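You operate a simulated robot arm through the tools that you are given. There is no shell and no other tool.

You are at the controls of a simulated robot arm. One attempt, no reset.

## Task
Put things in order on the top of the cart with red cloth. At the end: the yellow bottle vase stands where the small green vase stood; the small pink vase stands where the small round yellow tin stood; the small round yellow tin is on the flat silver box; the small green vase stands where the brown twine cone stood; the brown twine cone stands where the small pink vase stood; whatever was shut is shut again. Leave all else as you found it, and nothing knocked over. Set down upright: small round yellow tin.

It is judged by the outcome, as a careful person would: the job done as asked, and still so three seconds after it is handed in. It fails if anything else is knocked over, pushed out of place, dropped, spilled or broken. Flat cloth is picked up by pressing the open fingertips on it (5 to 10 N) and closing them slowly along it; thin cloth reads only 2 to 8 mm in the jaws.

## Robot
A 7-joint arm with a two-finger parallel gripper, fixed in place. Base frame: the origin is at the foot of the arm, x ahead of it, y to its left, z up; the work surface is at about z = 0. Readings come in m, degrees, newtons and seconds.
With the tool pointing down near the work surface it reaches from about 0.22 to 0.58 m from the base axis. Its first joint turns from -66.0 to 66.0 degrees. Payload 2.5 kg.
The TCP is the grasp point between the finger pads, 0.023 m short of the fingertips. In the tool frame z runs along the fingers and y along their closing line. Largest opening 0.094 m; finger width 0.038, thickness 0.01; the body of the gripper, 0.054 by 0.096 m, starts 0.039 m behind the TCP.
Orientation is that of the tool frame in the base frame, as a unit quaternion [x, y, z, w]. With the fingers straight down and closing along the base's y, the tool's x points along the base's -x, its y along +y and its z along -z.

## Interface
- The arm moves only by the tool jog_arm. Its argument "steps" is a list of rows, each a list of 6 numbers: the shift along the tool's x, y, z in m, then the turn, a rotation vector about the tool's x, y, z in degrees. In form: [[x, y, z, ax, ay, az], ...]. A call has 1 to 20 rows; each row shifts and turns the commanded pose from where the row before left it, along the tool's axes as they then stand. "hand" is the opening in per cent of the stroke, from 0 (shut) to 100 (fully open), set as the call begins (left out, the last holds). Rows are played at 5 a second. More than 0.05 m and 8.6 degrees between two rows, or a gripper value outside its range, and nothing of the call is played. Where a pose cannot be reached the arm comes as near as it can. A force on the tool above 40 N (or 10 N above the force at the start of the call, whichever is more), or a blocked arm, ends the call early, and 0.2 s more pass. Each finger travels about 0.108 m/s and halts on what it meets, pressing with about 36 N; the grip force reading is that of the motor and also rises with nothing between the fingers. The clock runs only during rows and for 0.2 s after the last one: add rows that do not move to give the fingers time. The reply holds the time, the measured pose of the TCP, the force on the tool along the base axes, the opening and the grip force, in the units named above and with some noise, with the torque about the TCP (base axes, N m) and any sound that the robot's microphone picked up.
- Cameras (640 x 400 px; columns grow to the right, rows downward): "scene" is fixed at [0.111, -0.3973, 0.5521]; the picture's right is [0.89, -0.46, 0.00], its down [-0.23, -0.44, -0.87] and it looks along [0.40, 0.77, -0.50] (base axes); focal length 349 px, centre (320, 200). "wrist" rides on the gripper at [0.086, 0.016, -0.074] in the tool frame; the picture's right is [-0.18, 0.98, 0.00], its down [-0.58, -0.11, -0.81] and it looks along [-0.79, -0.15, 0.59] (tool axes); focal length 243 px, centre (320, 200). There is no depth. A picture from a camera that has moved, and an enlarged one, comes with that camera's place and axes in the base frame and with its lens.
- camera(camera): a new picture of that camera. It takes no simulated time.
- zoom(camera, box): a new picture of the part [left, top, right, bottom] of that camera's present view, enlarged. It takes no simulated time.
- hand_in(): hands the job in; it is judged then, once.

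Places have to be worked out from the pictures, the camera data and where the tool is seen. Open the gripper and draw the arm clear of the work before you hand the job in, unless the task says otherwise.

The tools are called after "Request:" by a JSON object that holds its "method" and its "body". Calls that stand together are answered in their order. jog_arm: Moves the arm, as the interface text tells. Its arguments: {"type":"object","properties":{"steps":{"type":"array","items":{"type":"array","items":{"type":"number"}}},"hand":{"type":"number"}},"required":["steps"]} The other tools are called the same way: camera (camera) takes a picture; zoom (camera, box) takes an enlarged picture of a part of a camera's view; hand_in () hands the job in.

At the start:

```text
time_s: 0.0
ee_pos: [0.3776, 0.2146, 0.296]
tool_rot: [0.0, 1.0, 0.001, 0.0]
ft_force: [-0.7, -0.3, -0.5]
wrist_torque: [-0.05, 0.02, 0.02]
opening: 0.0939
grasp_force: 0.0
```

scene: 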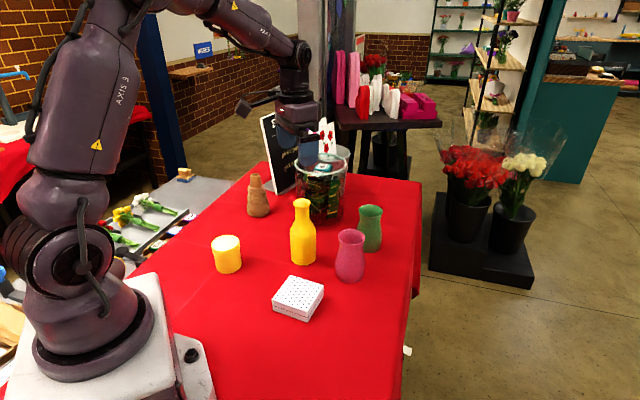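
wrist: 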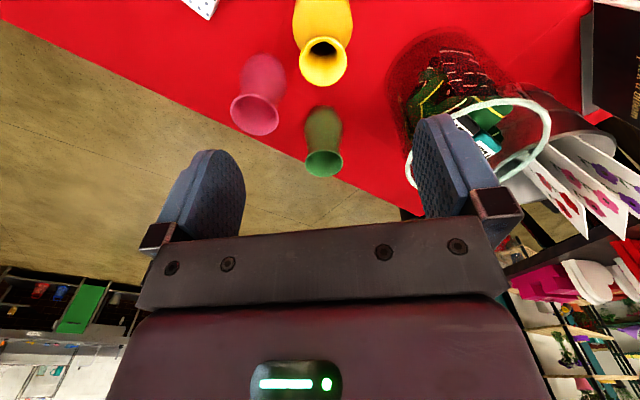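

I'll look at the scene enlarged to locate each object's base precisely.

Request:
{"method": "zoom", "body": {"camera": "scene", "box": [200, 160, 440, 330]}}

Request:
{"method": "zoom", "body": {"camera": "scene", "box": [230, 100, 410, 230]}}

Request:
{"method": "zoom", "body": {"camera": "wrist", "box": [150, 0, 470, 200]}}

```text
2.35 times, centred on (320, 245) of scene
camera zoom: at [0.111, -0.3973, 0.5521], right [0.89, -0.46, 0.0], down [-0.23, -0.44, -0.87], along [0.4, 0.77, -0.5], focal length 822 px, centre (320, 94)
```

zoom: 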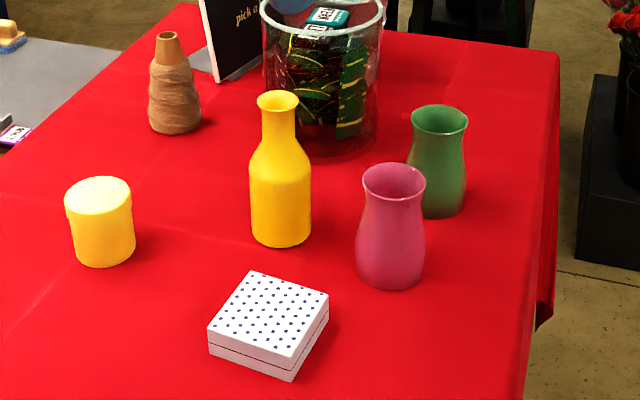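

```text
3.08 times, centred on (320, 165) of scene
camera zoom: at [0.111, -0.3973, 0.5521], right [0.89, -0.46, 0.0], down [-0.23, -0.44, -0.87], along [0.4, 0.77, -0.5], focal length 1075 px, centre (320, 308)
```

zoom: 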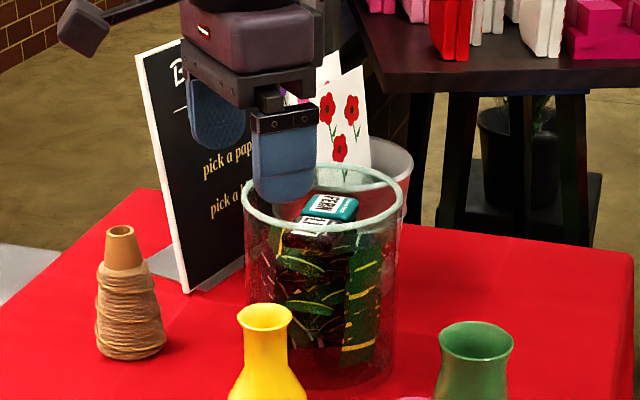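

```text
2.00 times, centred on (310, 100) of wrist
camera zoom: at [0.2894, 0.2307, 0.37], right [0.18, 0.98, 0.0], down [0.58, -0.11, 0.81], along [0.79, -0.15, -0.59], focal length 485 px, centre (340, 400)
```

zoom: 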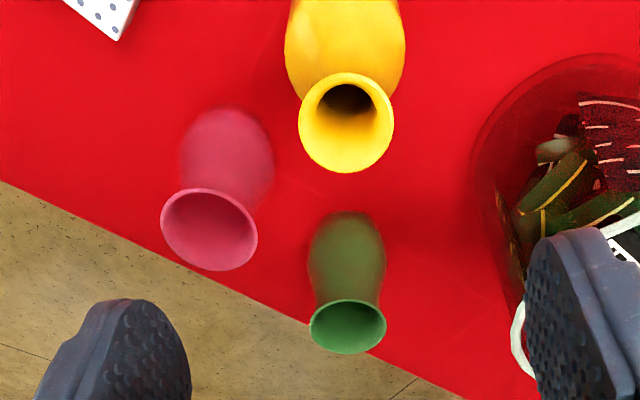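

From the geometry I estimate these bases (x, y):
- tin: (0.211, 0.278)
- bottle: (0.383, 0.221)
- pink: (0.452, 0.113)
- green: (0.555, 0.182)
- cone: (0.358, 0.477)
- box centre: (0.313, 0.089), top at about z = 0.031

The order that needs no spare spot is tin, pink, cone, green, bottle. I'll first go above the tin and check with the wrist camera.

Request:
{"method": "jog_arm", "body": {"hand": 100, "steps": [[0.021, 0.008, 0.012, 0, 0, 0], [0.021, 0.008, 0.012, 0, 0, 0], [0.021, 0.008, 0.012, 0, 0, 0], [0.021, 0.008, 0.012, 0, 0, 0], [0.021, 0.008, 0.012, 0, 0, 0], [0.021, 0.008, 0.012, 0, 0, 0], [0.021, 0.008, 0.012, 0, 0, 0], [0.02, 0.007, 0.012, 0, 0, 0], [0, 0, 0, 0, 0, 0]]}}

Request:
{"method": "camera", "body": {"camera": "wrist"}}

Request:
{"method": "camera", "body": {"camera": "scene"}}

```text
time_s: 2.0
ee_pos: [0.2106, 0.2781, 0.2002]
tool_rot: [0.001, 1.0, -0.001, -0.001]
ft_force: [-0.2, 0.0, -0.6]
wrist_torque: [-0.01, 0.02, 0.02]
opening: 0.0939
grasp_force: 0.0
```

```text
taken
camera wrist: at [0.1219, 0.2937, 0.2741], right [0.18, 0.98, 0.0], down [0.58, -0.11, 0.81], along [0.79, -0.15, -0.59], focal length 243 px, centre (320, 200)
```

wrist: 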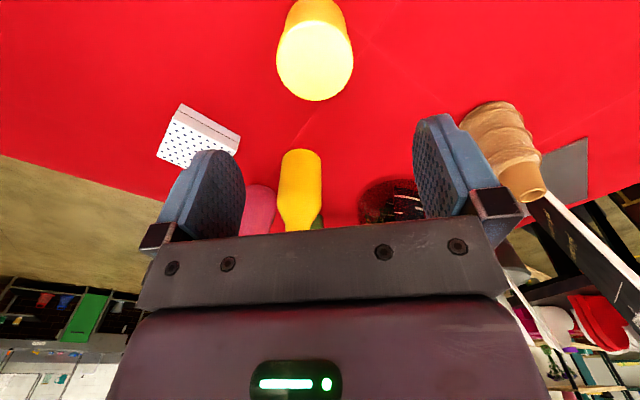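

```text
taken
```

scene: 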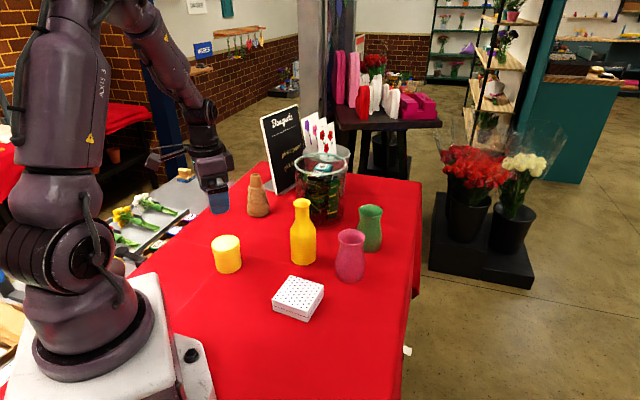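

The tin's top appears where predicted (about 5 px off, so within 4 mm). I'll zoom in to see whether the tin has a lid, and check the box.

Request:
{"method": "zoom", "body": {"camera": "scene", "box": [200, 225, 260, 285]}}

Request:
{"method": "zoom", "body": {"camera": "scene", "box": [260, 265, 340, 325]}}

Request:
{"method": "zoom", "body": {"camera": "wrist", "box": [120, 0, 440, 200]}}

```text
6.67 times, centred on (230, 255) of scene
camera zoom: at [0.111, -0.3973, 0.5521], right [0.89, -0.46, 0.0], down [-0.23, -0.44, -0.87], along [0.4, 0.77, -0.5], focal length 2329 px, centre (920, -167)
```

zoom: 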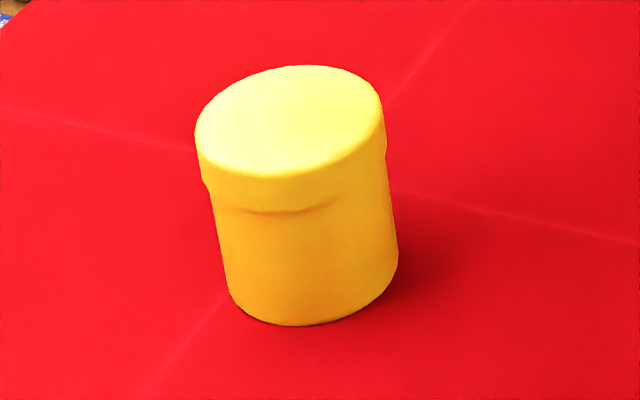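

```text
6.67 times, centred on (300, 295) of scene
camera zoom: at [0.111, -0.3973, 0.5521], right [0.89, -0.46, 0.0], down [-0.23, -0.44, -0.87], along [0.4, 0.77, -0.5], focal length 2329 px, centre (453, -433)
```

zoom: 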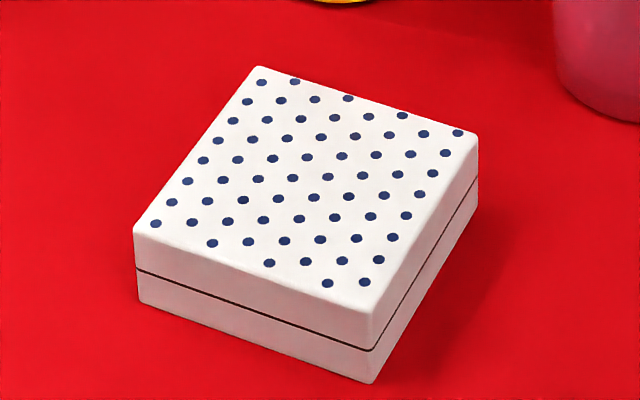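

```text
2.00 times, centred on (280, 100) of wrist
camera zoom: at [0.1219, 0.2937, 0.2741], right [0.18, 0.98, 0.0], down [0.58, -0.11, 0.81], along [0.79, -0.15, -0.59], focal length 485 px, centre (400, 400)
```

zoom: 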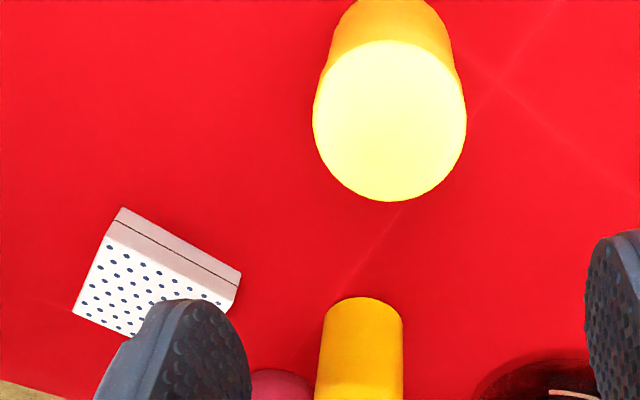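

The tin has an overlapping loose-looking lid, so I want to grip its body below the lid seam (about z = 0.05). I'll look at the finger shape to see how tall the pads are.

Request:
{"method": "zoom", "body": {"camera": "scene", "box": [170, 130, 250, 220]}}

Request:
{"method": "zoom", "body": {"camera": "wrist", "box": [130, 90, 290, 290]}}

```text
4.44 times, centred on (210, 175) of scene
camera zoom: at [0.111, -0.3973, 0.5521], right [0.89, -0.46, 0.0], down [-0.23, -0.44, -0.87], along [0.4, 0.77, -0.5], focal length 1552 px, centre (809, 311)
```

zoom: 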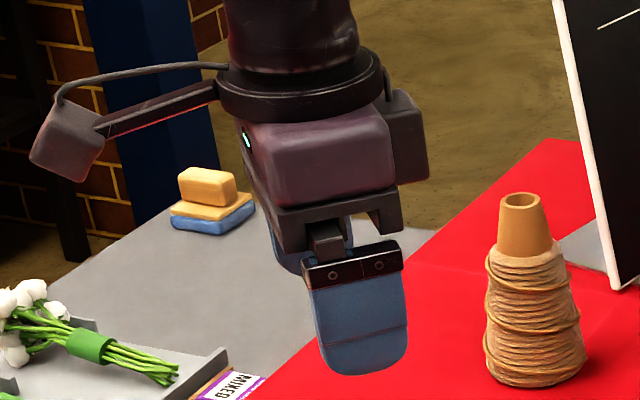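

```text
2.00 times, centred on (210, 190) of wrist
camera zoom: at [0.1219, 0.2937, 0.2741], right [0.18, 0.98, 0.0], down [0.58, -0.11, 0.81], along [0.79, -0.15, -0.59], focal length 485 px, centre (540, 220)
```

zoom: 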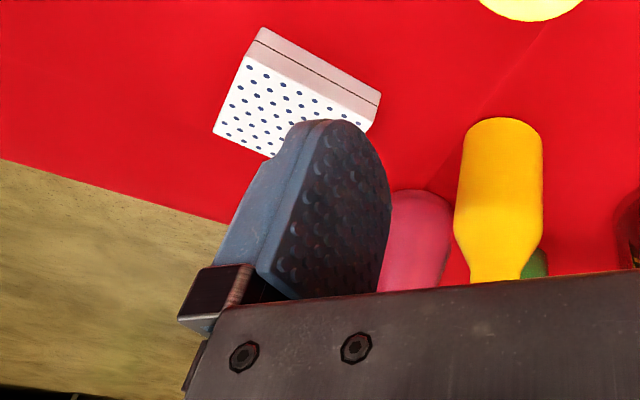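

The pads look about 0.046 m tall (TCP ±0.023) and stand proud of their carrier. With the tips just above the cloth they should sit on the body below the lid. I'll descend to just above and check.

Request:
{"method": "jog_arm", "body": {"steps": [[0, -0.003, 0.025, 0, 0, 0], [0, 0, 0.025, 0, 0, 0], [0, 0, 0.025, 0, 0, 0], [0, 0, 0.025, 0, 0, 0], [0, 0, 0.025, 0, 0, 0], [0, 0, 0.015, 0, 0, 0], [0, 0, 0, 0, 0, 0]]}}

Request:
{"method": "camera", "body": {"camera": "wrist"}}

Request:
{"method": "zoom", "body": {"camera": "scene", "box": [180, 190, 280, 290]}}

```text
time_s: 3.6
ee_pos: [0.2109, 0.2745, 0.0583]
tool_rot: [0.0, 1.0, 0.0, 0.0]
ft_force: [0.3, 0.3, 0.4]
wrist_torque: [0.02, 0.03, 0.0]
opening: 0.0942
grasp_force: 0.1
```

```text
taken
camera wrist: at [0.1224, 0.2906, 0.1338], right [0.18, 0.98, 0.0], down [0.58, -0.11, 0.81], along [0.79, -0.15, -0.59], focal length 243 px, centre (320, 200)
```

wrist: 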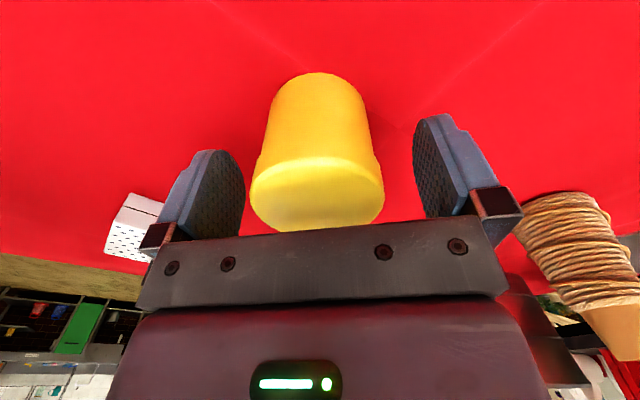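

```text
4.00 times, centred on (230, 240) of scene
camera zoom: at [0.1111, -0.3973, 0.5521], right [0.89, -0.46, 0.0], down [-0.23, -0.44, -0.87], along [0.4, 0.77, -0.5], focal length 1397 px, centre (680, 40)
```

zoom: 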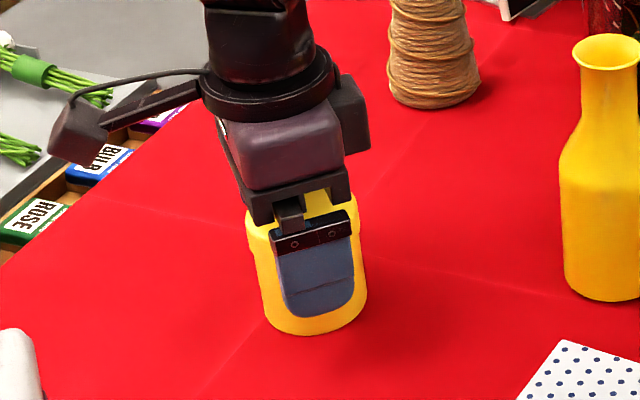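

The body of the gripper (0.039 behind the TCP) will be nearly level with the tin's top. I'll descend in small steps, watching the force, to keep the pads as far below the lid as possible.

Request:
{"method": "jog_arm", "body": {"steps": [[0, 0, 0.012, 0, 0, 0], [0, 0, 0.01, 0, 0, 0], [0, 0, 0.004, 0, 0, 0], [0, 0, 0.002, 0, 0, 0], [0, 0, 0, 0, 0, 0], [0, 0, 0, 0, 0, 0]]}}

Request:
{"method": "zoom", "body": {"camera": "scene", "box": [190, 210, 260, 280]}}

Request:
{"method": "zoom", "body": {"camera": "wrist", "box": [160, 60, 480, 260]}}

```text
time_s: 5.0
ee_pos: [0.2098, 0.2753, 0.0299]
tool_rot: [0.0, 1.0, 0.0, 0.0]
ft_force: [0.5, 0.4, -0.4]
wrist_torque: [0.0, 0.01, -0.01]
opening: 0.0939
grasp_force: 0.1
```

```text
5.71 times, centred on (225, 245) of scene
camera zoom: at [0.111, -0.3973, 0.5521], right [0.89, -0.46, 0.0], down [-0.23, -0.44, -0.87], along [0.4, 0.77, -0.5], focal length 1996 px, centre (863, -57)
```

zoom: 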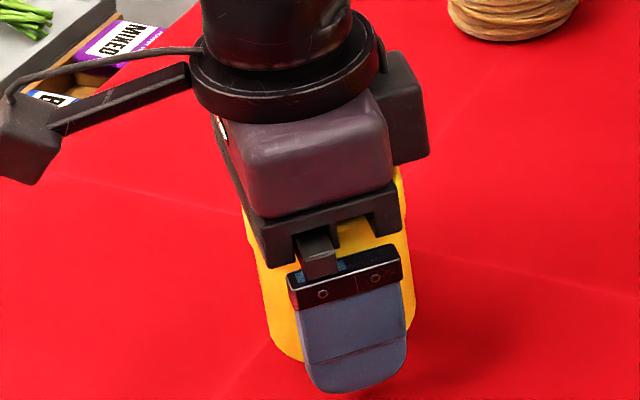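

```text
2.00 times, centred on (320, 160) of wrist
camera zoom: at [0.1226, 0.2906, 0.1059], right [0.18, 0.98, 0.0], down [0.58, -0.11, 0.81], along [0.79, -0.15, -0.59], focal length 485 px, centre (320, 280)
```

zoom: 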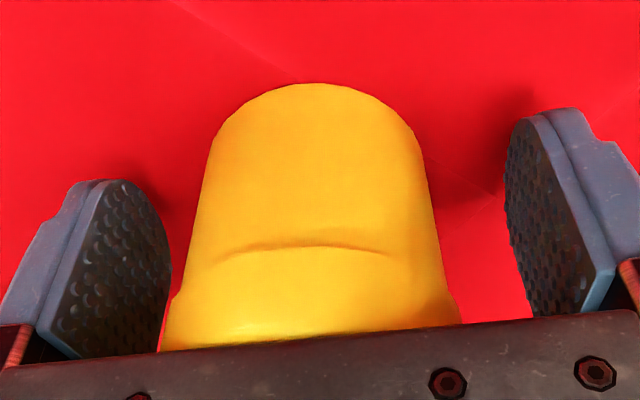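

No contact yet at z = 0.030, so I go about 3 mm lower in small steps.

Request:
{"method": "jog_arm", "body": {"steps": [[0, 0, 0.0015, 0, 0, 0], [0, 0, 0.0015, 0, 0, 0], [0, 0, 0.001, 0, 0, 0], [0, 0, 0, 0, 0, 0], [0, 0, 0, 0, 0, 0]]}}

Request:
{"method": "zoom", "body": {"camera": "wrist", "box": [160, 60, 480, 260]}}

```text
time_s: 5.6
ee_pos: [0.211, 0.2753, 0.0303]
tool_rot: [0.001, 1.0, 0.0, 0.0]
ft_force: [-2.5, -3.3, 13.6]
wrist_torque: [0.06, -0.11, -0.07]
opening: 0.0939
grasp_force: 0.2
stopped in row 2: the force on the tool passed its limit at 45 N (the readings are from after the stop); the commanded pose is now the measured one
```

```text
2.00 times, centred on (320, 160) of wrist
camera zoom: at [0.1228, 0.291, 0.1054], right [0.19, 0.98, 0.0], down [0.58, -0.11, 0.81], along [0.79, -0.15, -0.59], focal length 485 px, centre (320, 280)
```

zoom: 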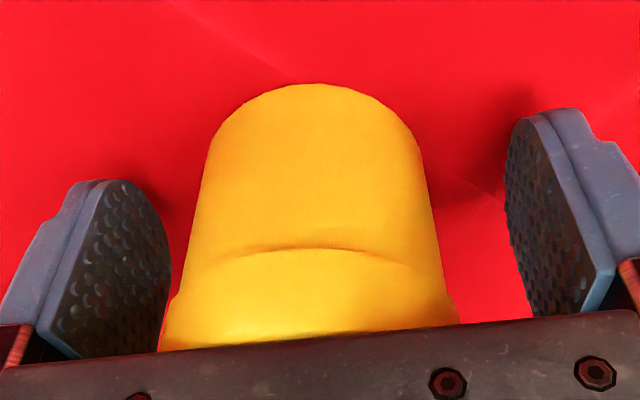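

That touched the tin's lid, so the tin is about 0.069 m tall. I'll back off 1 mm and close, then lift a few millimetres as a test to see whether the body comes up with the lid.

Request:
{"method": "jog_arm", "body": {"steps": [[0, 0, -0.001, 0, 0, 0], [0, 0, 0, 0, 0, 0]]}}

Request:
{"method": "jog_arm", "body": {"hand": 0, "steps": [[0, 0, 0, 0, 0, 0], [0, 0, 0, 0, 0, 0], [0, 0, 0, 0, 0, 0], [0, 0, 0, 0, 0, 0]]}}

Request:
{"method": "zoom", "body": {"camera": "wrist", "box": [160, 60, 480, 260]}}

Request:
{"method": "zoom", "body": {"camera": "scene", "box": [190, 210, 260, 280]}}

```text
time_s: 6.2
ee_pos: [0.2115, 0.2745, 0.0302]
tool_rot: [0.001, 1.0, 0.0, 0.0]
ft_force: [1.3, -0.4, 1.8]
wrist_torque: [0.0, 0.03, 0.0]
opening: 0.094
grasp_force: 0.2
```

```text
time_s: 7.2
ee_pos: [0.2106, 0.275, 0.0307]
tool_rot: [0.0, 1.0, 0.0, 0.0]
ft_force: [-0.5, 0.2, 0.0]
wrist_torque: [0.01, -0.03, 0.02]
opening: 0.0616
grasp_force: 36.2
```

```text
2.00 times, centred on (320, 160) of wrist
camera zoom: at [0.1226, 0.2908, 0.1058], right [0.18, 0.98, 0.0], down [0.58, -0.11, 0.81], along [0.79, -0.15, -0.59], focal length 485 px, centre (320, 280)
```

zoom: 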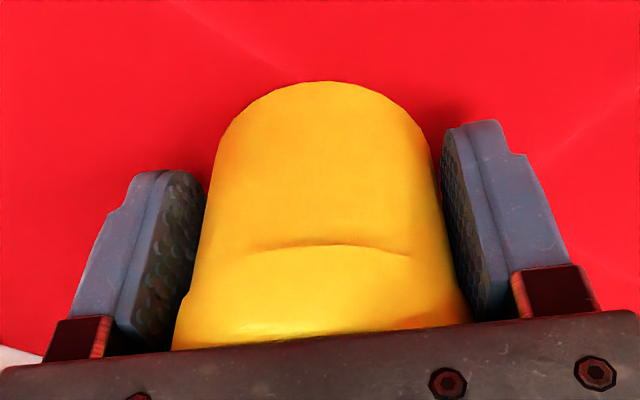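

```text
5.71 times, centred on (225, 245) of scene
camera zoom: at [0.1111, -0.3973, 0.5521], right [0.89, -0.46, 0.0], down [-0.23, -0.44, -0.87], along [0.4, 0.77, -0.5], focal length 1996 px, centre (863, -57)
```

zoom: 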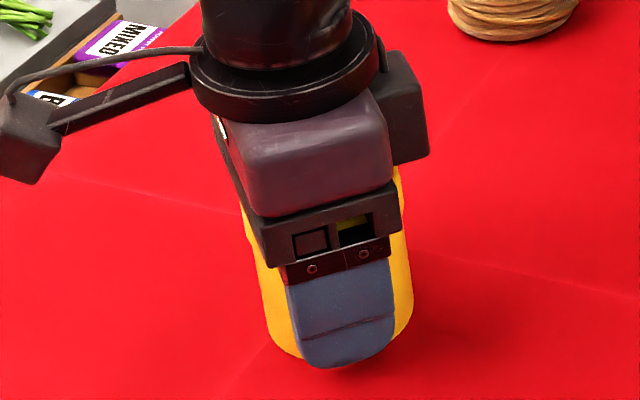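

Gripped at 61.6 mm opening. Now a gentle 6 mm test lift.

Request:
{"method": "jog_arm", "body": {"steps": [[0, 0, -0.002, 0, 0, 0], [0, 0, -0.002, 0, 0, 0], [0, 0, -0.002, 0, 0, 0], [0, 0, 0, 0, 0, 0]]}}

Request:
{"method": "zoom", "body": {"camera": "wrist", "box": [160, 60, 480, 260]}}

Request:
{"method": "zoom", "body": {"camera": "scene", "box": [190, 210, 260, 280]}}

```text
time_s: 8.2
ee_pos: [0.21, 0.2737, 0.0366]
tool_rot: [0.0, 1.0, 0.0, 0.0]
ft_force: [-0.1, -0.2, -1.1]
wrist_torque: [0.0, -0.03, -0.03]
opening: 0.0617
grasp_force: 35.9
```

```text
2.00 times, centred on (320, 160) of wrist
camera zoom: at [0.1225, 0.2904, 0.1118], right [0.18, 0.98, 0.0], down [0.58, -0.11, 0.81], along [0.79, -0.15, -0.59], focal length 485 px, centre (320, 280)
```

zoom: 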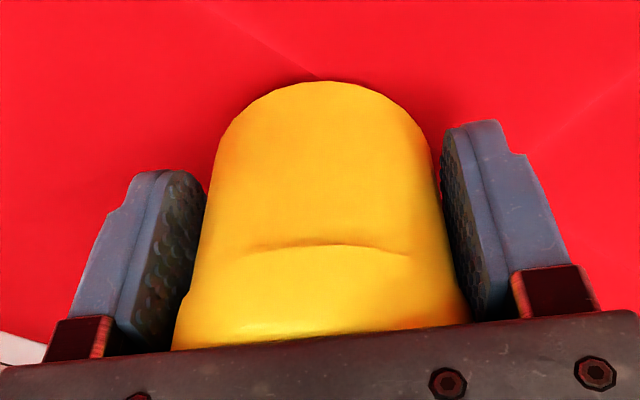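

```text
5.71 times, centred on (225, 245) of scene
camera zoom: at [0.1111, -0.3973, 0.5521], right [0.89, -0.46, 0.0], down [-0.23, -0.44, -0.87], along [0.4, 0.77, -0.5], focal length 1996 px, centre (863, -57)
```

zoom: 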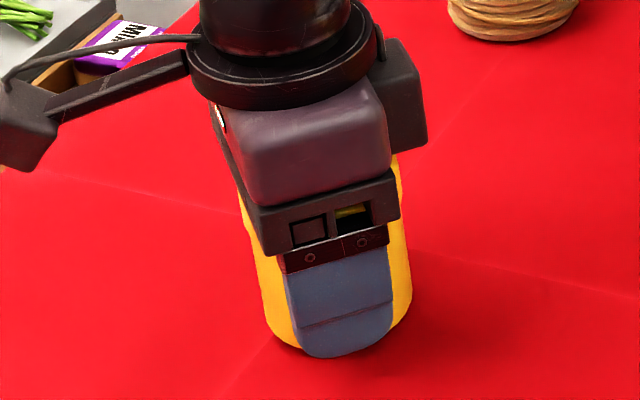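

The whole tin rises with the lid still shut: the wrist view is unchanged relative to the gripper. Its original centre was about (0.2105, 0.275). Now I lift and carry it above the box centre (0.313, 0.0905).

Request:
{"method": "jog_arm", "body": {"steps": [[0, 0, -0.01, 0, 0, 0], [0, 0, -0.02, 0, 0, 0], [0, 0, -0.03, 0, 0, 0], [0, 0, -0.025, 0, 0, 0], [-0.008, -0.0145, 0, 0, 0, 0], [-0.0135, -0.024, 0, 0, 0, 0], [-0.0135, -0.024, 0, 0, 0, 0], [-0.0135, -0.024, 0, 0, 0, 0], [-0.0135, -0.024, 0, 0, 0, 0], [-0.0135, -0.024, 0, 0, 0, 0], [-0.0135, -0.024, 0, 0, 0, 0], [-0.008, -0.0145, 0, 0, 0, 0], [-0.0065, -0.011, 0, 0, 0, 0], [0, 0, 0, 0, 0, 0]]}}

Request:
{"method": "camera", "body": {"camera": "wrist"}}

Request:
{"method": "zoom", "body": {"camera": "scene", "box": [240, 220, 370, 330]}}

```text
time_s: 11.2
ee_pos: [0.3148, 0.0901, 0.1206]
tool_rot: [-0.001, 1.0, 0.0, 0.0]
ft_force: [1.5, 0.7, -0.6]
wrist_torque: [0.02, 0.03, 0.0]
opening: 0.0618
grasp_force: 36.3
```

```text
taken
camera wrist: at [0.2265, 0.1068, 0.1966], right [0.18, 0.98, 0.0], down [0.58, -0.11, 0.81], along [0.79, -0.15, -0.59], focal length 243 px, centre (320, 200)
```

wrist: 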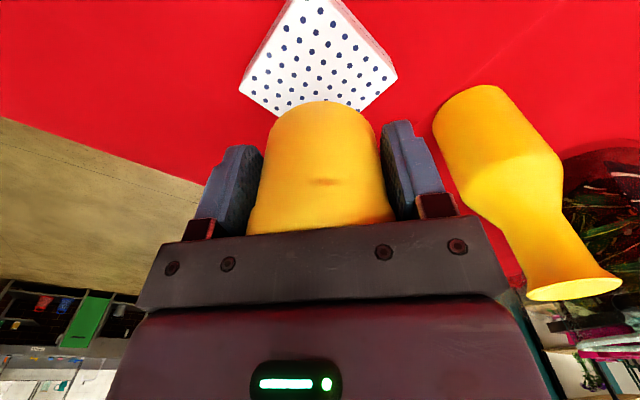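

```text
3.64 times, centred on (305, 275) of scene
camera zoom: at [0.1111, -0.3973, 0.5521], right [0.89, -0.46, 0.0], down [-0.23, -0.44, -0.87], along [0.4, 0.77, -0.5], focal length 1270 px, centre (374, -73)
```

zoom: 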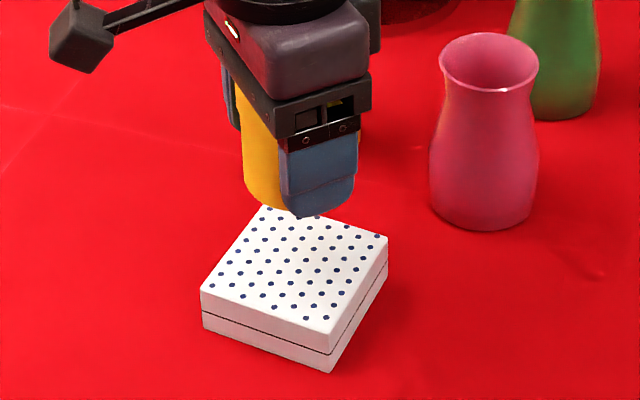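

The box corners in the wrist view agree with my estimate within 2–3 px, so the tin is centred over the box. I descend to just above contact, then creep down.

Request:
{"method": "jog_arm", "body": {"steps": [[0.001, 0, 0.015, 0, 0, 0], [0, 0, 0.015, 0, 0, 0], [0, 0, 0.015, 0, 0, 0], [0, 0, 0.008, 0, 0, 0], [0, 0, 0, 0, 0, 0]]}}

Request:
{"method": "jog_arm", "body": {"steps": [[0, 0, 0.0015, 0, 0, 0], [0, 0, 0.0015, 0, 0, 0], [0, 0, 0.001, 0, 0, 0], [0, 0, 0.0005, 0, 0, 0], [0, 0, 0, 0, 0, 0]]}}

Request:
{"method": "zoom", "body": {"camera": "scene", "box": [240, 220, 370, 330]}}

```text
time_s: 12.4
ee_pos: [0.3135, 0.09, 0.0698]
tool_rot: [-0.001, 1.0, 0.001, -0.001]
ft_force: [-0.1, 0.1, -2.0]
wrist_torque: [0.02, 0.02, -0.01]
opening: 0.0616
grasp_force: 36.1
```

```text
time_s: 13.6
ee_pos: [0.3141, 0.0902, 0.0655]
tool_rot: [0.0, 1.0, -0.001, 0.0]
ft_force: [0.0, -0.5, -1.1]
wrist_torque: [-0.02, 0.02, 0.02]
opening: 0.0615
grasp_force: 36.6
```

```text
3.64 times, centred on (305, 275) of scene
camera zoom: at [0.1111, -0.3973, 0.5521], right [0.89, -0.46, 0.0], down [-0.23, -0.44, -0.87], along [0.4, 0.77, -0.5], focal length 1270 px, centre (374, -73)
```

zoom: 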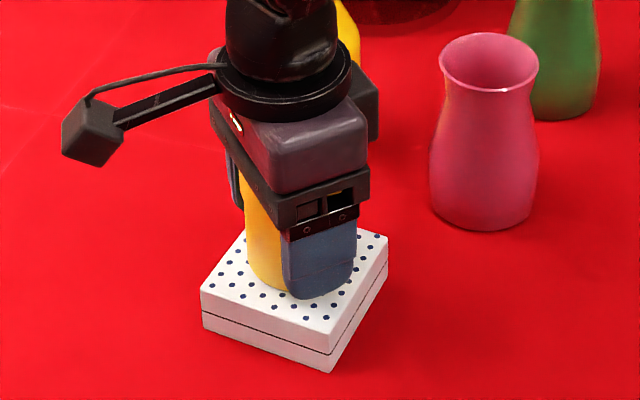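

No contact yet at 0.0655; I creep down further with half-millimetre steps.

Request:
{"method": "jog_arm", "body": {"steps": [[0, 0, 0.001, 0, 0, 0], [0, 0, 0.001, 0, 0, 0], [0, 0, 0.0005, 0, 0, 0], [0, 0, 0.0005, 0, 0, 0], [0, 0, 0, 0, 0, 0]]}}

Request:
{"method": "jog_arm", "body": {"steps": [[0, 0, 0.0005, 0, 0, 0], [0, 0, 0.0005, 0, 0, 0], [0, 0, 0, 0, 0, 0]]}}

```text
time_s: 14.8
ee_pos: [0.3135, 0.0914, 0.0618]
tool_rot: [0.001, 1.0, 0.0, 0.001]
ft_force: [-7.2, -5.3, 37.6]
wrist_torque: [-0.04, -0.04, -0.06]
opening: 0.0614
grasp_force: 36.6
```

```text
time_s: 15.2
ee_pos: [0.3139, 0.0904, 0.0621]
tool_rot: [0.002, 1.0, 0.0, 0.001]
ft_force: [-3.9, -1.3, 10.7]
wrist_torque: [0.02, -0.06, 0.01]
opening: 0.0617
grasp_force: 36.4
stopped in row 2: the force on the tool passed its limit at 51 N (the readings are from after the stop); the commanded pose is now the measured one
```

The tin sits on the box, with contact at z ≈ 0.062. I ease the pressure and open the fingers.

Request:
{"method": "jog_arm", "body": {"steps": [[0, 0, -0.0004, 0, 0, 0], [0, 0, 0, 0, 0, 0]]}}

Request:
{"method": "jog_arm", "body": {"hand": 100, "steps": [[0, 0, 0, 0, 0, 0], [0, 0, 0, 0, 0, 0], [0, 0, 0, 0, 0, 0]]}}

Request:
{"method": "camera", "body": {"camera": "wrist"}}

Request:
{"method": "zoom", "body": {"camera": "scene", "box": [240, 220, 370, 330]}}

```text
time_s: 15.8
ee_pos: [0.3145, 0.0911, 0.0637]
tool_rot: [0.001, 1.0, 0.0, 0.002]
ft_force: [-2.9, -0.4, 10.2]
wrist_torque: [-0.01, -0.03, -0.02]
opening: 0.0616
grasp_force: 35.7
```

```text
time_s: 16.6
ee_pos: [0.3126, 0.0916, 0.0615]
tool_rot: [0.0, 1.0, 0.001, 0.002]
ft_force: [-0.7, -1.2, 12.7]
wrist_torque: [-0.01, -0.03, 0.01]
opening: 0.0939
grasp_force: 0.0
```

```text
taken
camera wrist: at [0.2259, 0.1072, 0.137], right [0.19, 0.98, 0.0], down [0.58, -0.11, 0.81], along [0.79, -0.15, -0.59], focal length 243 px, centre (320, 200)
```

wrist: 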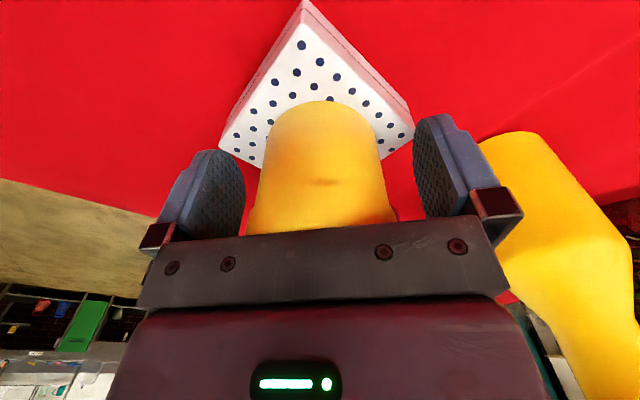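

```text
3.64 times, centred on (305, 275) of scene
camera zoom: at [0.111, -0.3973, 0.5521], right [0.89, -0.46, 0.0], down [-0.23, -0.44, -0.87], along [0.4, 0.77, -0.5], focal length 1270 px, centre (374, -73)
```

zoom: 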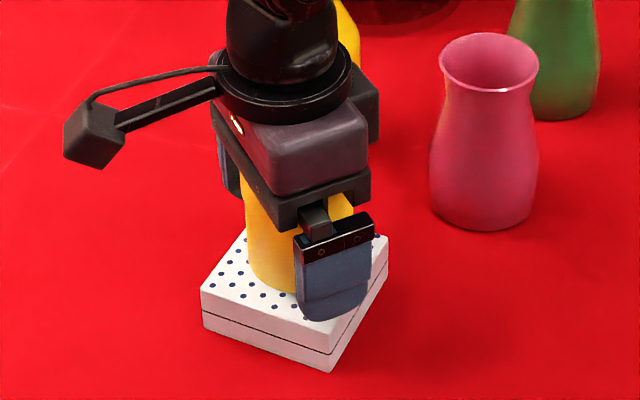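

The tin stands on the box. I'll rise straight up slowly, then check.

Request:
{"method": "jog_arm", "body": {"steps": [[0, 0, -0.002, 0, 0, 0], [0, 0, -0.004, 0, 0, 0], [0, 0, -0.015, 0, 0, 0], [0, 0, -0.025, 0, 0, 0], [0, 0, -0.035, 0, 0, 0], [0, 0, -0.035, 0, 0, 0], [0, 0, -0.03, 0, 0, 0], [0, 0, 0, 0, 0, 0]]}}

Request:
{"method": "camera", "body": {"camera": "wrist"}}

Request:
{"method": "zoom", "body": {"camera": "scene", "box": [240, 200, 400, 330]}}

```text
time_s: 18.4
ee_pos: [0.3127, 0.0911, 0.2095]
tool_rot: [0.001, 1.0, 0.0, 0.001]
ft_force: [0.1, 0.3, 0.5]
wrist_torque: [0.0, -0.01, 0.02]
opening: 0.0942
grasp_force: 0.1
```

```text
taken
camera wrist: at [0.2245, 0.1075, 0.284], right [0.19, 0.98, 0.0], down [0.58, -0.11, 0.81], along [0.79, -0.15, -0.59], focal length 243 px, centre (320, 200)
```

wrist: 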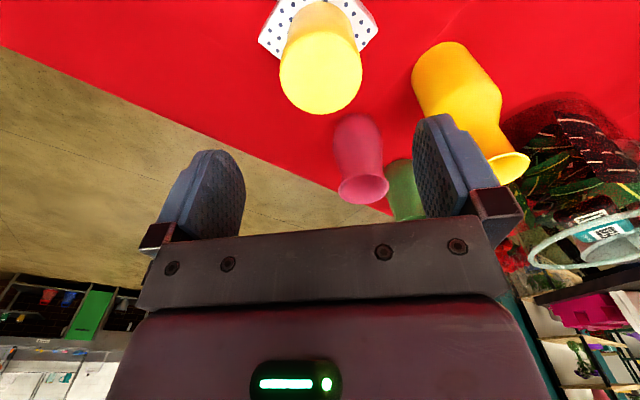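

```text
3.08 times, centred on (320, 265) of scene
camera zoom: at [0.111, -0.3973, 0.5521], right [0.89, -0.46, 0.0], down [-0.23, -0.44, -0.87], along [0.4, 0.77, -0.5], focal length 1075 px, centre (320, 0)
```

zoom: 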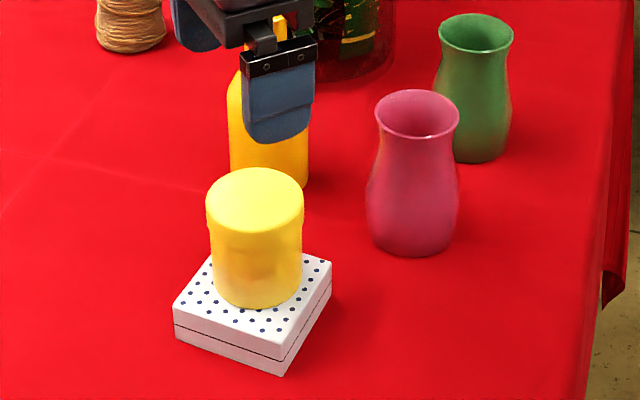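

The tin is upright on the box with its lid shut. The pink vase checks out at about (0.452, 0.1145), so I move above it.

Request:
{"method": "jog_arm", "body": {"steps": [[-0.02, 0.003, 0, 0, 0, 0], [-0.03, 0.005, 0, 0, 0, 0], [-0.03, 0.005, 0, 0, 0, 0], [-0.03, 0.005, 0, 0, 0, 0], [-0.0295, 0.0055, 0.01, 0, 0, 0], [0, 0, 0.02, 0, 0, 0], [0, 0, 0, 0, 0, 0]]}}

Request:
{"method": "camera", "body": {"camera": "wrist"}}

```text
time_s: 20.0
ee_pos: [0.4519, 0.115, 0.1785]
tool_rot: [0.0, 1.0, 0.0, 0.001]
ft_force: [0.7, 0.3, -0.5]
wrist_torque: [0.05, 0.03, -0.01]
opening: 0.094
grasp_force: 0.0
```

```text
taken
camera wrist: at [0.3646, 0.1305, 0.2532], right [0.19, 0.98, 0.0], down [0.58, -0.11, 0.81], along [0.79, -0.15, -0.59], focal length 243 px, centre (320, 200)
```

wrist: 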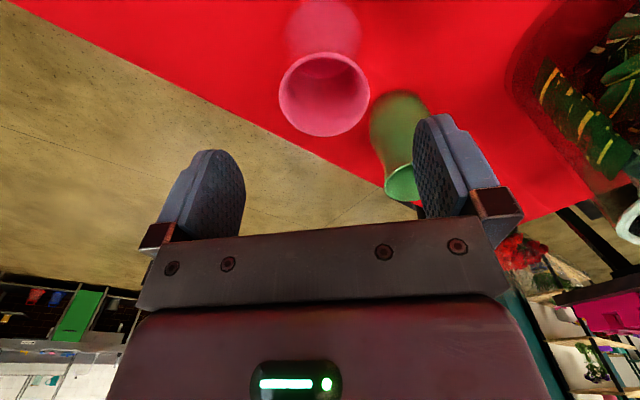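

The vase rim is nearly centred (offset ≈2 mm), with good clearance to the green vase. I descend to z ≈ 0.077, so the gripper body stays above the 0.109 rim.

Request:
{"method": "jog_arm", "body": {"steps": [[0.002, 0.0015, 0.02, 0, 0, 0], [0, 0, 0.025, 0, 0, 0], [0, 0, 0.025, 0, 0, 0], [0, 0, 0.02, 0, 0, 0], [0, 0, 0.01, 0, 0, 0], [0, 0, 0, 0, 0, 0]]}}

Request:
{"method": "camera", "body": {"camera": "wrist"}}

Request:
{"method": "zoom", "body": {"camera": "scene", "box": [290, 180, 410, 300]}}

```text
time_s: 21.4
ee_pos: [0.452, 0.1156, 0.0781]
tool_rot: [0.001, 1.0, 0.0, 0.002]
ft_force: [-0.4, 0.0, -0.2]
wrist_torque: [0.01, 0.01, 0.01]
opening: 0.094
grasp_force: 0.0
```

```text
taken
camera wrist: at [0.3629, 0.1323, 0.1532], right [0.19, 0.98, 0.0], down [0.58, -0.11, 0.81], along [0.79, -0.15, -0.59], focal length 243 px, centre (320, 200)
```

wrist: 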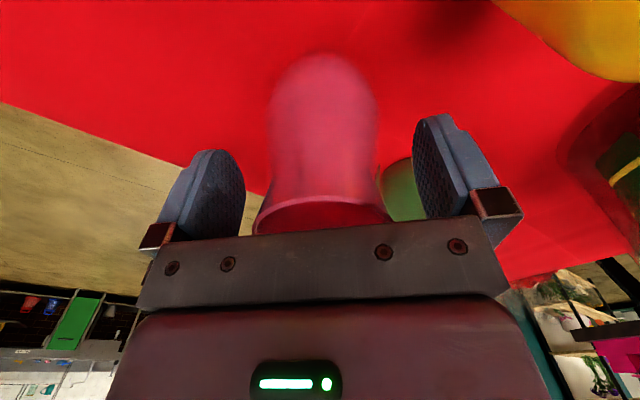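

```text
3.33 times, centred on (350, 240) of scene
camera zoom: at [0.1111, -0.3973, 0.5521], right [0.89, -0.46, 0.0], down [-0.23, -0.44, -0.87], along [0.4, 0.77, -0.5], focal length 1164 px, centre (220, 67)
```

zoom: 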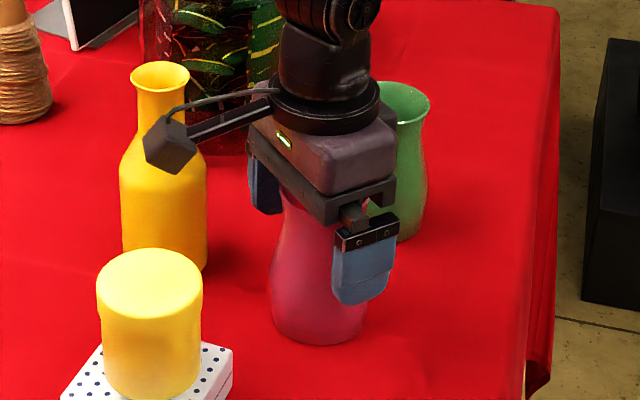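

In position. I close on the vase.

Request:
{"method": "jog_arm", "body": {"hand": 0, "steps": [[0, 0, 0, 0, 0, 0], [0, 0, 0, 0, 0, 0], [0, 0, 0, 0, 0, 0], [0, 0, 0, 0, 0, 0]]}}

Request:
{"method": "zoom", "body": {"camera": "scene", "box": [290, 180, 410, 300]}}

Request:
{"method": "zoom", "body": {"camera": "wrist", "box": [160, 40, 480, 240]}}

```text
time_s: 22.4
ee_pos: [0.4503, 0.1169, 0.0788]
tool_rot: [0.001, 1.0, 0.001, 0.001]
ft_force: [1.2, 1.5, 0.0]
wrist_torque: [0.0, -0.01, -0.01]
opening: 0.0628
grasp_force: 36.3
```

```text
3.33 times, centred on (350, 240) of scene
camera zoom: at [0.1111, -0.3973, 0.5521], right [0.89, -0.46, 0.0], down [-0.23, -0.44, -0.87], along [0.4, 0.77, -0.5], focal length 1164 px, centre (220, 67)
```

zoom: 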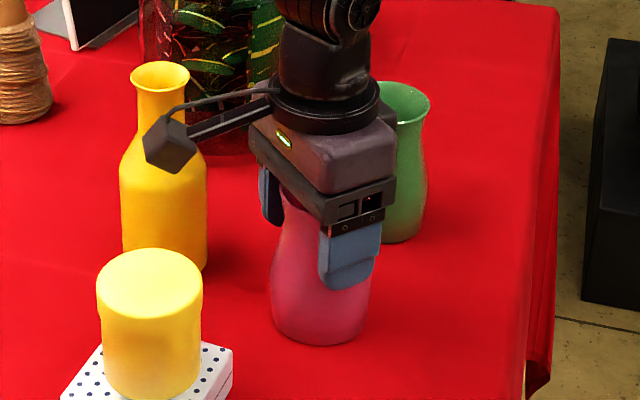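

```text
2.00 times, centred on (320, 140) of wrist
camera zoom: at [0.3629, 0.1323, 0.1534], right [0.19, 0.98, 0.0], down [0.58, -0.11, 0.81], along [0.79, -0.15, -0.59], focal length 485 px, centre (320, 320)
```

zoom: 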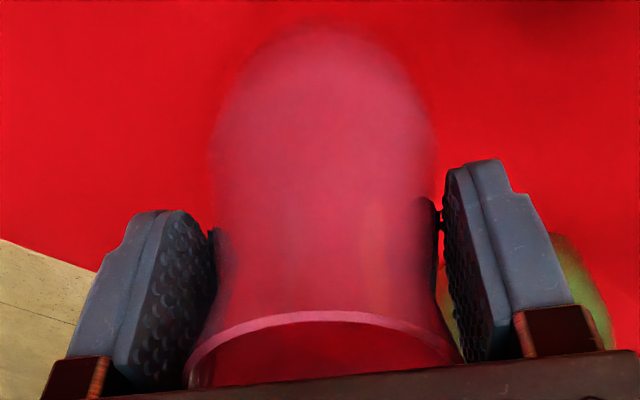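

Held at 62.8 mm. Lift gently and check that the vase follows.

Request:
{"method": "jog_arm", "body": {"steps": [[0, 0, -0.003, 0, 0, 0], [0, 0, -0.005, 0, 0, 0], [0, 0, -0.01, 0, 0, 0], [0, 0, -0.012, 0, 0, 0], [0, 0, 0, 0, 0, 0]]}}

Request:
{"method": "zoom", "body": {"camera": "scene", "box": [290, 160, 410, 300]}}

Request:
{"method": "zoom", "body": {"camera": "wrist", "box": [160, 40, 480, 240]}}

```text
time_s: 23.6
ee_pos: [0.4504, 0.1147, 0.1098]
tool_rot: [0.0, 1.0, 0.0, 0.0]
ft_force: [0.5, 0.0, -6.2]
wrist_torque: [0.0, 0.02, 0.02]
opening: 0.0628
grasp_force: 36.2
```

```text
2.86 times, centred on (350, 230) of scene
camera zoom: at [0.1111, -0.3973, 0.5521], right [0.89, -0.46, 0.0], down [-0.23, -0.44, -0.87], along [0.4, 0.77, -0.5], focal length 998 px, centre (234, 114)
```

zoom: 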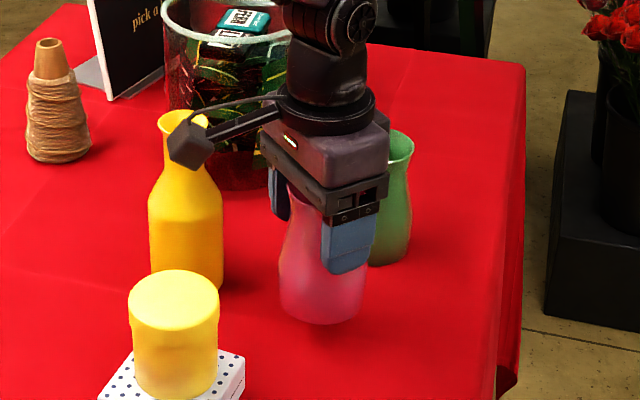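

```text
2.00 times, centred on (320, 140) of wrist
camera zoom: at [0.363, 0.1316, 0.1837], right [0.19, 0.98, 0.0], down [0.58, -0.11, 0.81], along [0.79, -0.15, -0.59], focal length 485 px, centre (320, 320)
```

zoom: 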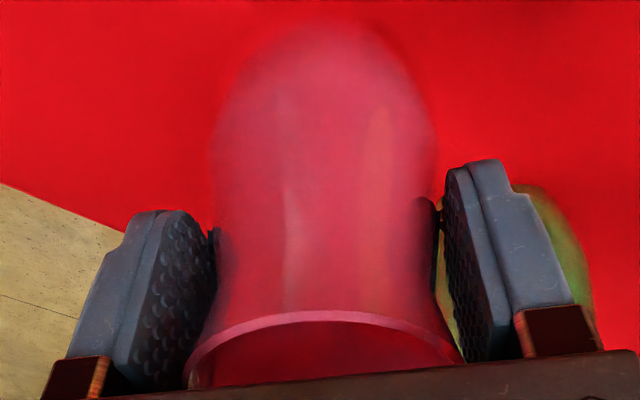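

The vase hangs securely. I raise it to z ≈ 0.265 so its foot clears the bottle, then carry it over to the tin's old spot (0.211, 0.275).

Request:
{"method": "jog_arm", "body": {"steps": [[0, 0, -0.02, 0, 0, 0], [0, 0, -0.03, 0, 0, 0], [0, 0, -0.03, 0, 0, 0], [0, 0, -0.03, 0, 0, 0], [0, 0, -0.03, 0, 0, 0], [0, 0, -0.016, 0, 0, 0], [0.012, 0.008, 0, 0, 0, 0], [0.024, 0.016, 0, 0, 0, 0], [0.024, 0.016, 0, 0, 0, 0], [0.024, 0.016, 0, 0, 0, 0], [0.024, 0.016, 0, 0, 0, 0], [0.024, 0.016, 0, 0, 0, 0], [0.024, 0.016, 0, 0, 0, 0], [0.024, 0.016, 0, 0, 0, 0], [0.024, 0.016, 0, 0, 0, 0], [0.024, 0.016, 0, 0, 0, 0], [0.01, 0.008, 0, 0, 0, 0], [0, 0, 0, 0, 0, 0]]}}

Request:
{"method": "camera", "body": {"camera": "wrist"}}

Request:
{"method": "camera", "body": {"camera": "scene"}}

```text
time_s: 27.4
ee_pos: [0.2124, 0.2767, 0.2646]
tool_rot: [0.001, 1.0, 0.001, 0.001]
ft_force: [0.6, -0.1, -5.9]
wrist_torque: [0.04, 0.08, -0.02]
opening: 0.0624
grasp_force: 35.5
```

```text
taken
camera wrist: at [0.124, 0.2925, 0.3396], right [0.19, 0.98, 0.0], down [0.58, -0.11, 0.81], along [0.79, -0.15, -0.59], focal length 243 px, centre (320, 200)
```

wrist: 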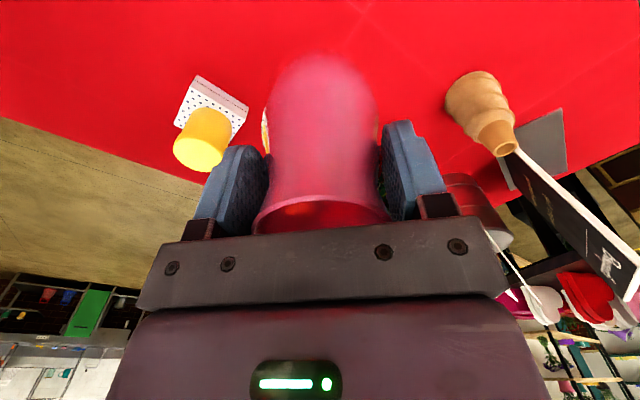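

```text
taken
```

scene: 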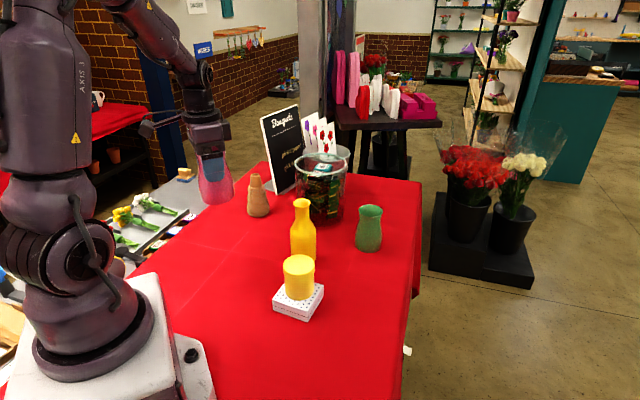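

Over the target. I descend to just above contact, then creep.

Request:
{"method": "jog_arm", "body": {"steps": [[0, -0.0015, 0.02, 0, 0, 0], [0, 0, 0.03, 0, 0, 0], [0, 0, 0.03, 0, 0, 0], [0, 0, 0.03, 0, 0, 0], [0, 0, 0.03, 0, 0, 0], [0, 0, 0.025, 0, 0, 0], [0, 0, 0.015, 0, 0, 0], [0, 0, 0, 0, 0, 0]]}}

Request:
{"method": "jog_arm", "body": {"steps": [[0, 0, 0.002, 0, 0, 0], [0, 0, 0.001, 0, 0, 0], [0, 0, 0.001, 0, 0, 0], [0, 0, 0.0005, 0, 0, 0], [0, 0, 0, 0, 0, 0]]}}

Request:
{"method": "zoom", "body": {"camera": "scene", "box": [170, 180, 290, 290]}}

```text
time_s: 29.2
ee_pos: [0.2128, 0.2761, 0.0853]
tool_rot: [0.001, 1.0, 0.0, 0.001]
ft_force: [0.4, -0.8, -6.0]
wrist_torque: [0.01, 0.03, 0.03]
opening: 0.0624
grasp_force: 36.1
```

```text
time_s: 30.4
ee_pos: [0.2133, 0.2745, 0.0788]
tool_rot: [0.0, 1.0, 0.0, 0.001]
ft_force: [0.4, -0.6, -5.2]
wrist_torque: [0.03, 0.04, -0.01]
opening: 0.0627
grasp_force: 35.8
```

```text
3.64 times, centred on (230, 235) of scene
camera zoom: at [0.1111, -0.3973, 0.5521], right [0.89, -0.46, 0.0], down [-0.23, -0.44, -0.87], along [0.4, 0.77, -0.5], focal length 1270 px, centre (647, 73)
```

zoom: 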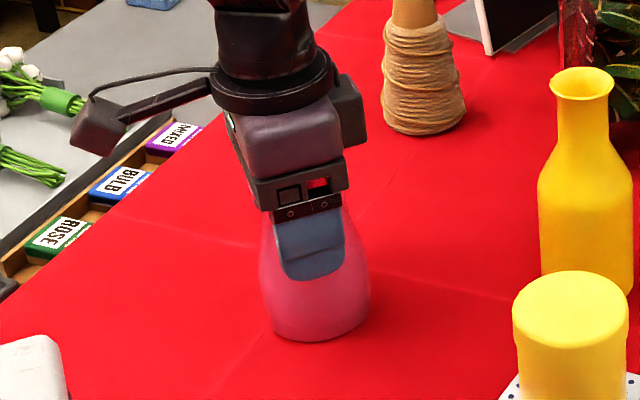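

Request:
{"method": "jog_arm", "body": {"steps": [[0, 0, 0.0005, 0, 0, 0], [0, 0, 0.0005, 0, 0, 0], [0, 0, 0.0005, 0, 0, 0], [0, 0, 0, 0, 0, 0]]}}

```text
time_s: 31.4
ee_pos: [0.2126, 0.2735, 0.0796]
tool_rot: [0.0, 1.0, 0.0, 0.0]
ft_force: [-7.5, -9.9, 28.6]
wrist_torque: [0.08, 0.06, 0.09]
opening: 0.0624
grasp_force: 35.8
```

The vase is in firm contact (≈29 N). I ease up half a millimetre and release.

Request:
{"method": "jog_arm", "body": {"steps": [[0, 0, -0.0007, 0, 0, 0], [0, 0, 0, 0, 0, 0]]}}

Request:
{"method": "jog_arm", "body": {"hand": 100, "steps": [[0, 0, 0, 0, 0, 0], [0, 0, 0, 0, 0, 0], [0, 0, 0, 0, 0, 0]]}}

Request:
{"method": "jog_arm", "body": {"steps": [[0, 0, -0.005, 0, 0, 0], [0, 0, -0.02, 0, 0, 0], [0, 0, -0.035, 0, 0, 0], [0, 0, -0.035, 0, 0, 0], [0, 0, -0.035, 0, 0, 0], [0, 0, -0.035, 0, 0, 0], [0, 0, -0.03, 0, 0, 0], [0, 0, 0, 0, 0, 0]]}}

Request:
{"method": "camera", "body": {"camera": "wrist"}}

Request:
{"method": "zoom", "body": {"camera": "scene", "box": [190, 150, 430, 320]}}

```text
time_s: 32.0
ee_pos: [0.2145, 0.2737, 0.08]
tool_rot: [0.001, 1.0, 0.001, 0.0]
ft_force: [-6.4, -6.3, 22.0]
wrist_torque: [-0.03, -0.04, -0.05]
opening: 0.0624
grasp_force: 35.4
```

```text
time_s: 32.8
ee_pos: [0.2136, 0.2739, 0.0791]
tool_rot: [0.002, 1.0, 0.0, 0.001]
ft_force: [0.2, 0.0, 0.4]
wrist_torque: [0.01, 0.0, 0.01]
opening: 0.0942
grasp_force: 0.0
```

```text
time_s: 34.6
ee_pos: [0.2131, 0.2749, 0.2741]
tool_rot: [0.001, 1.0, 0.0, 0.001]
ft_force: [0.1, 1.2, -0.5]
wrist_torque: [-0.02, -0.03, 0.01]
opening: 0.094
grasp_force: 0.0
```

```text
taken
camera wrist: at [0.1249, 0.2903, 0.3492], right [0.19, 0.98, 0.0], down [0.58, -0.11, 0.81], along [0.79, -0.15, -0.59], focal length 243 px, centre (320, 200)
```

wrist: 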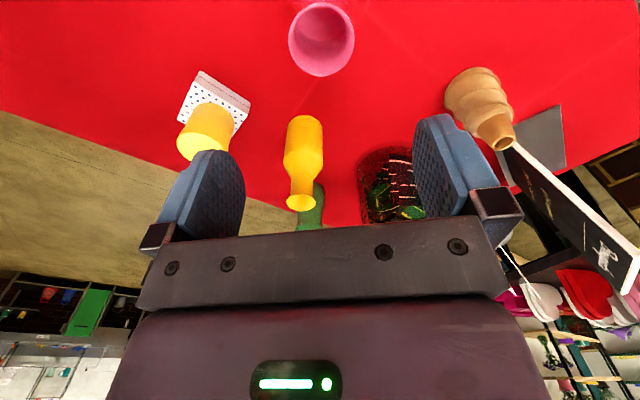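

```text
2.35 times, centred on (310, 235) of scene
camera zoom: at [0.111, -0.3973, 0.5521], right [0.89, -0.46, 0.0], down [-0.23, -0.44, -0.87], along [0.4, 0.77, -0.5], focal length 822 px, centre (344, 118)
```

zoom: 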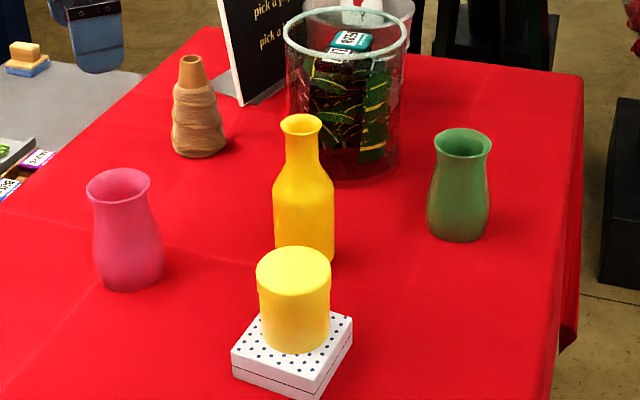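

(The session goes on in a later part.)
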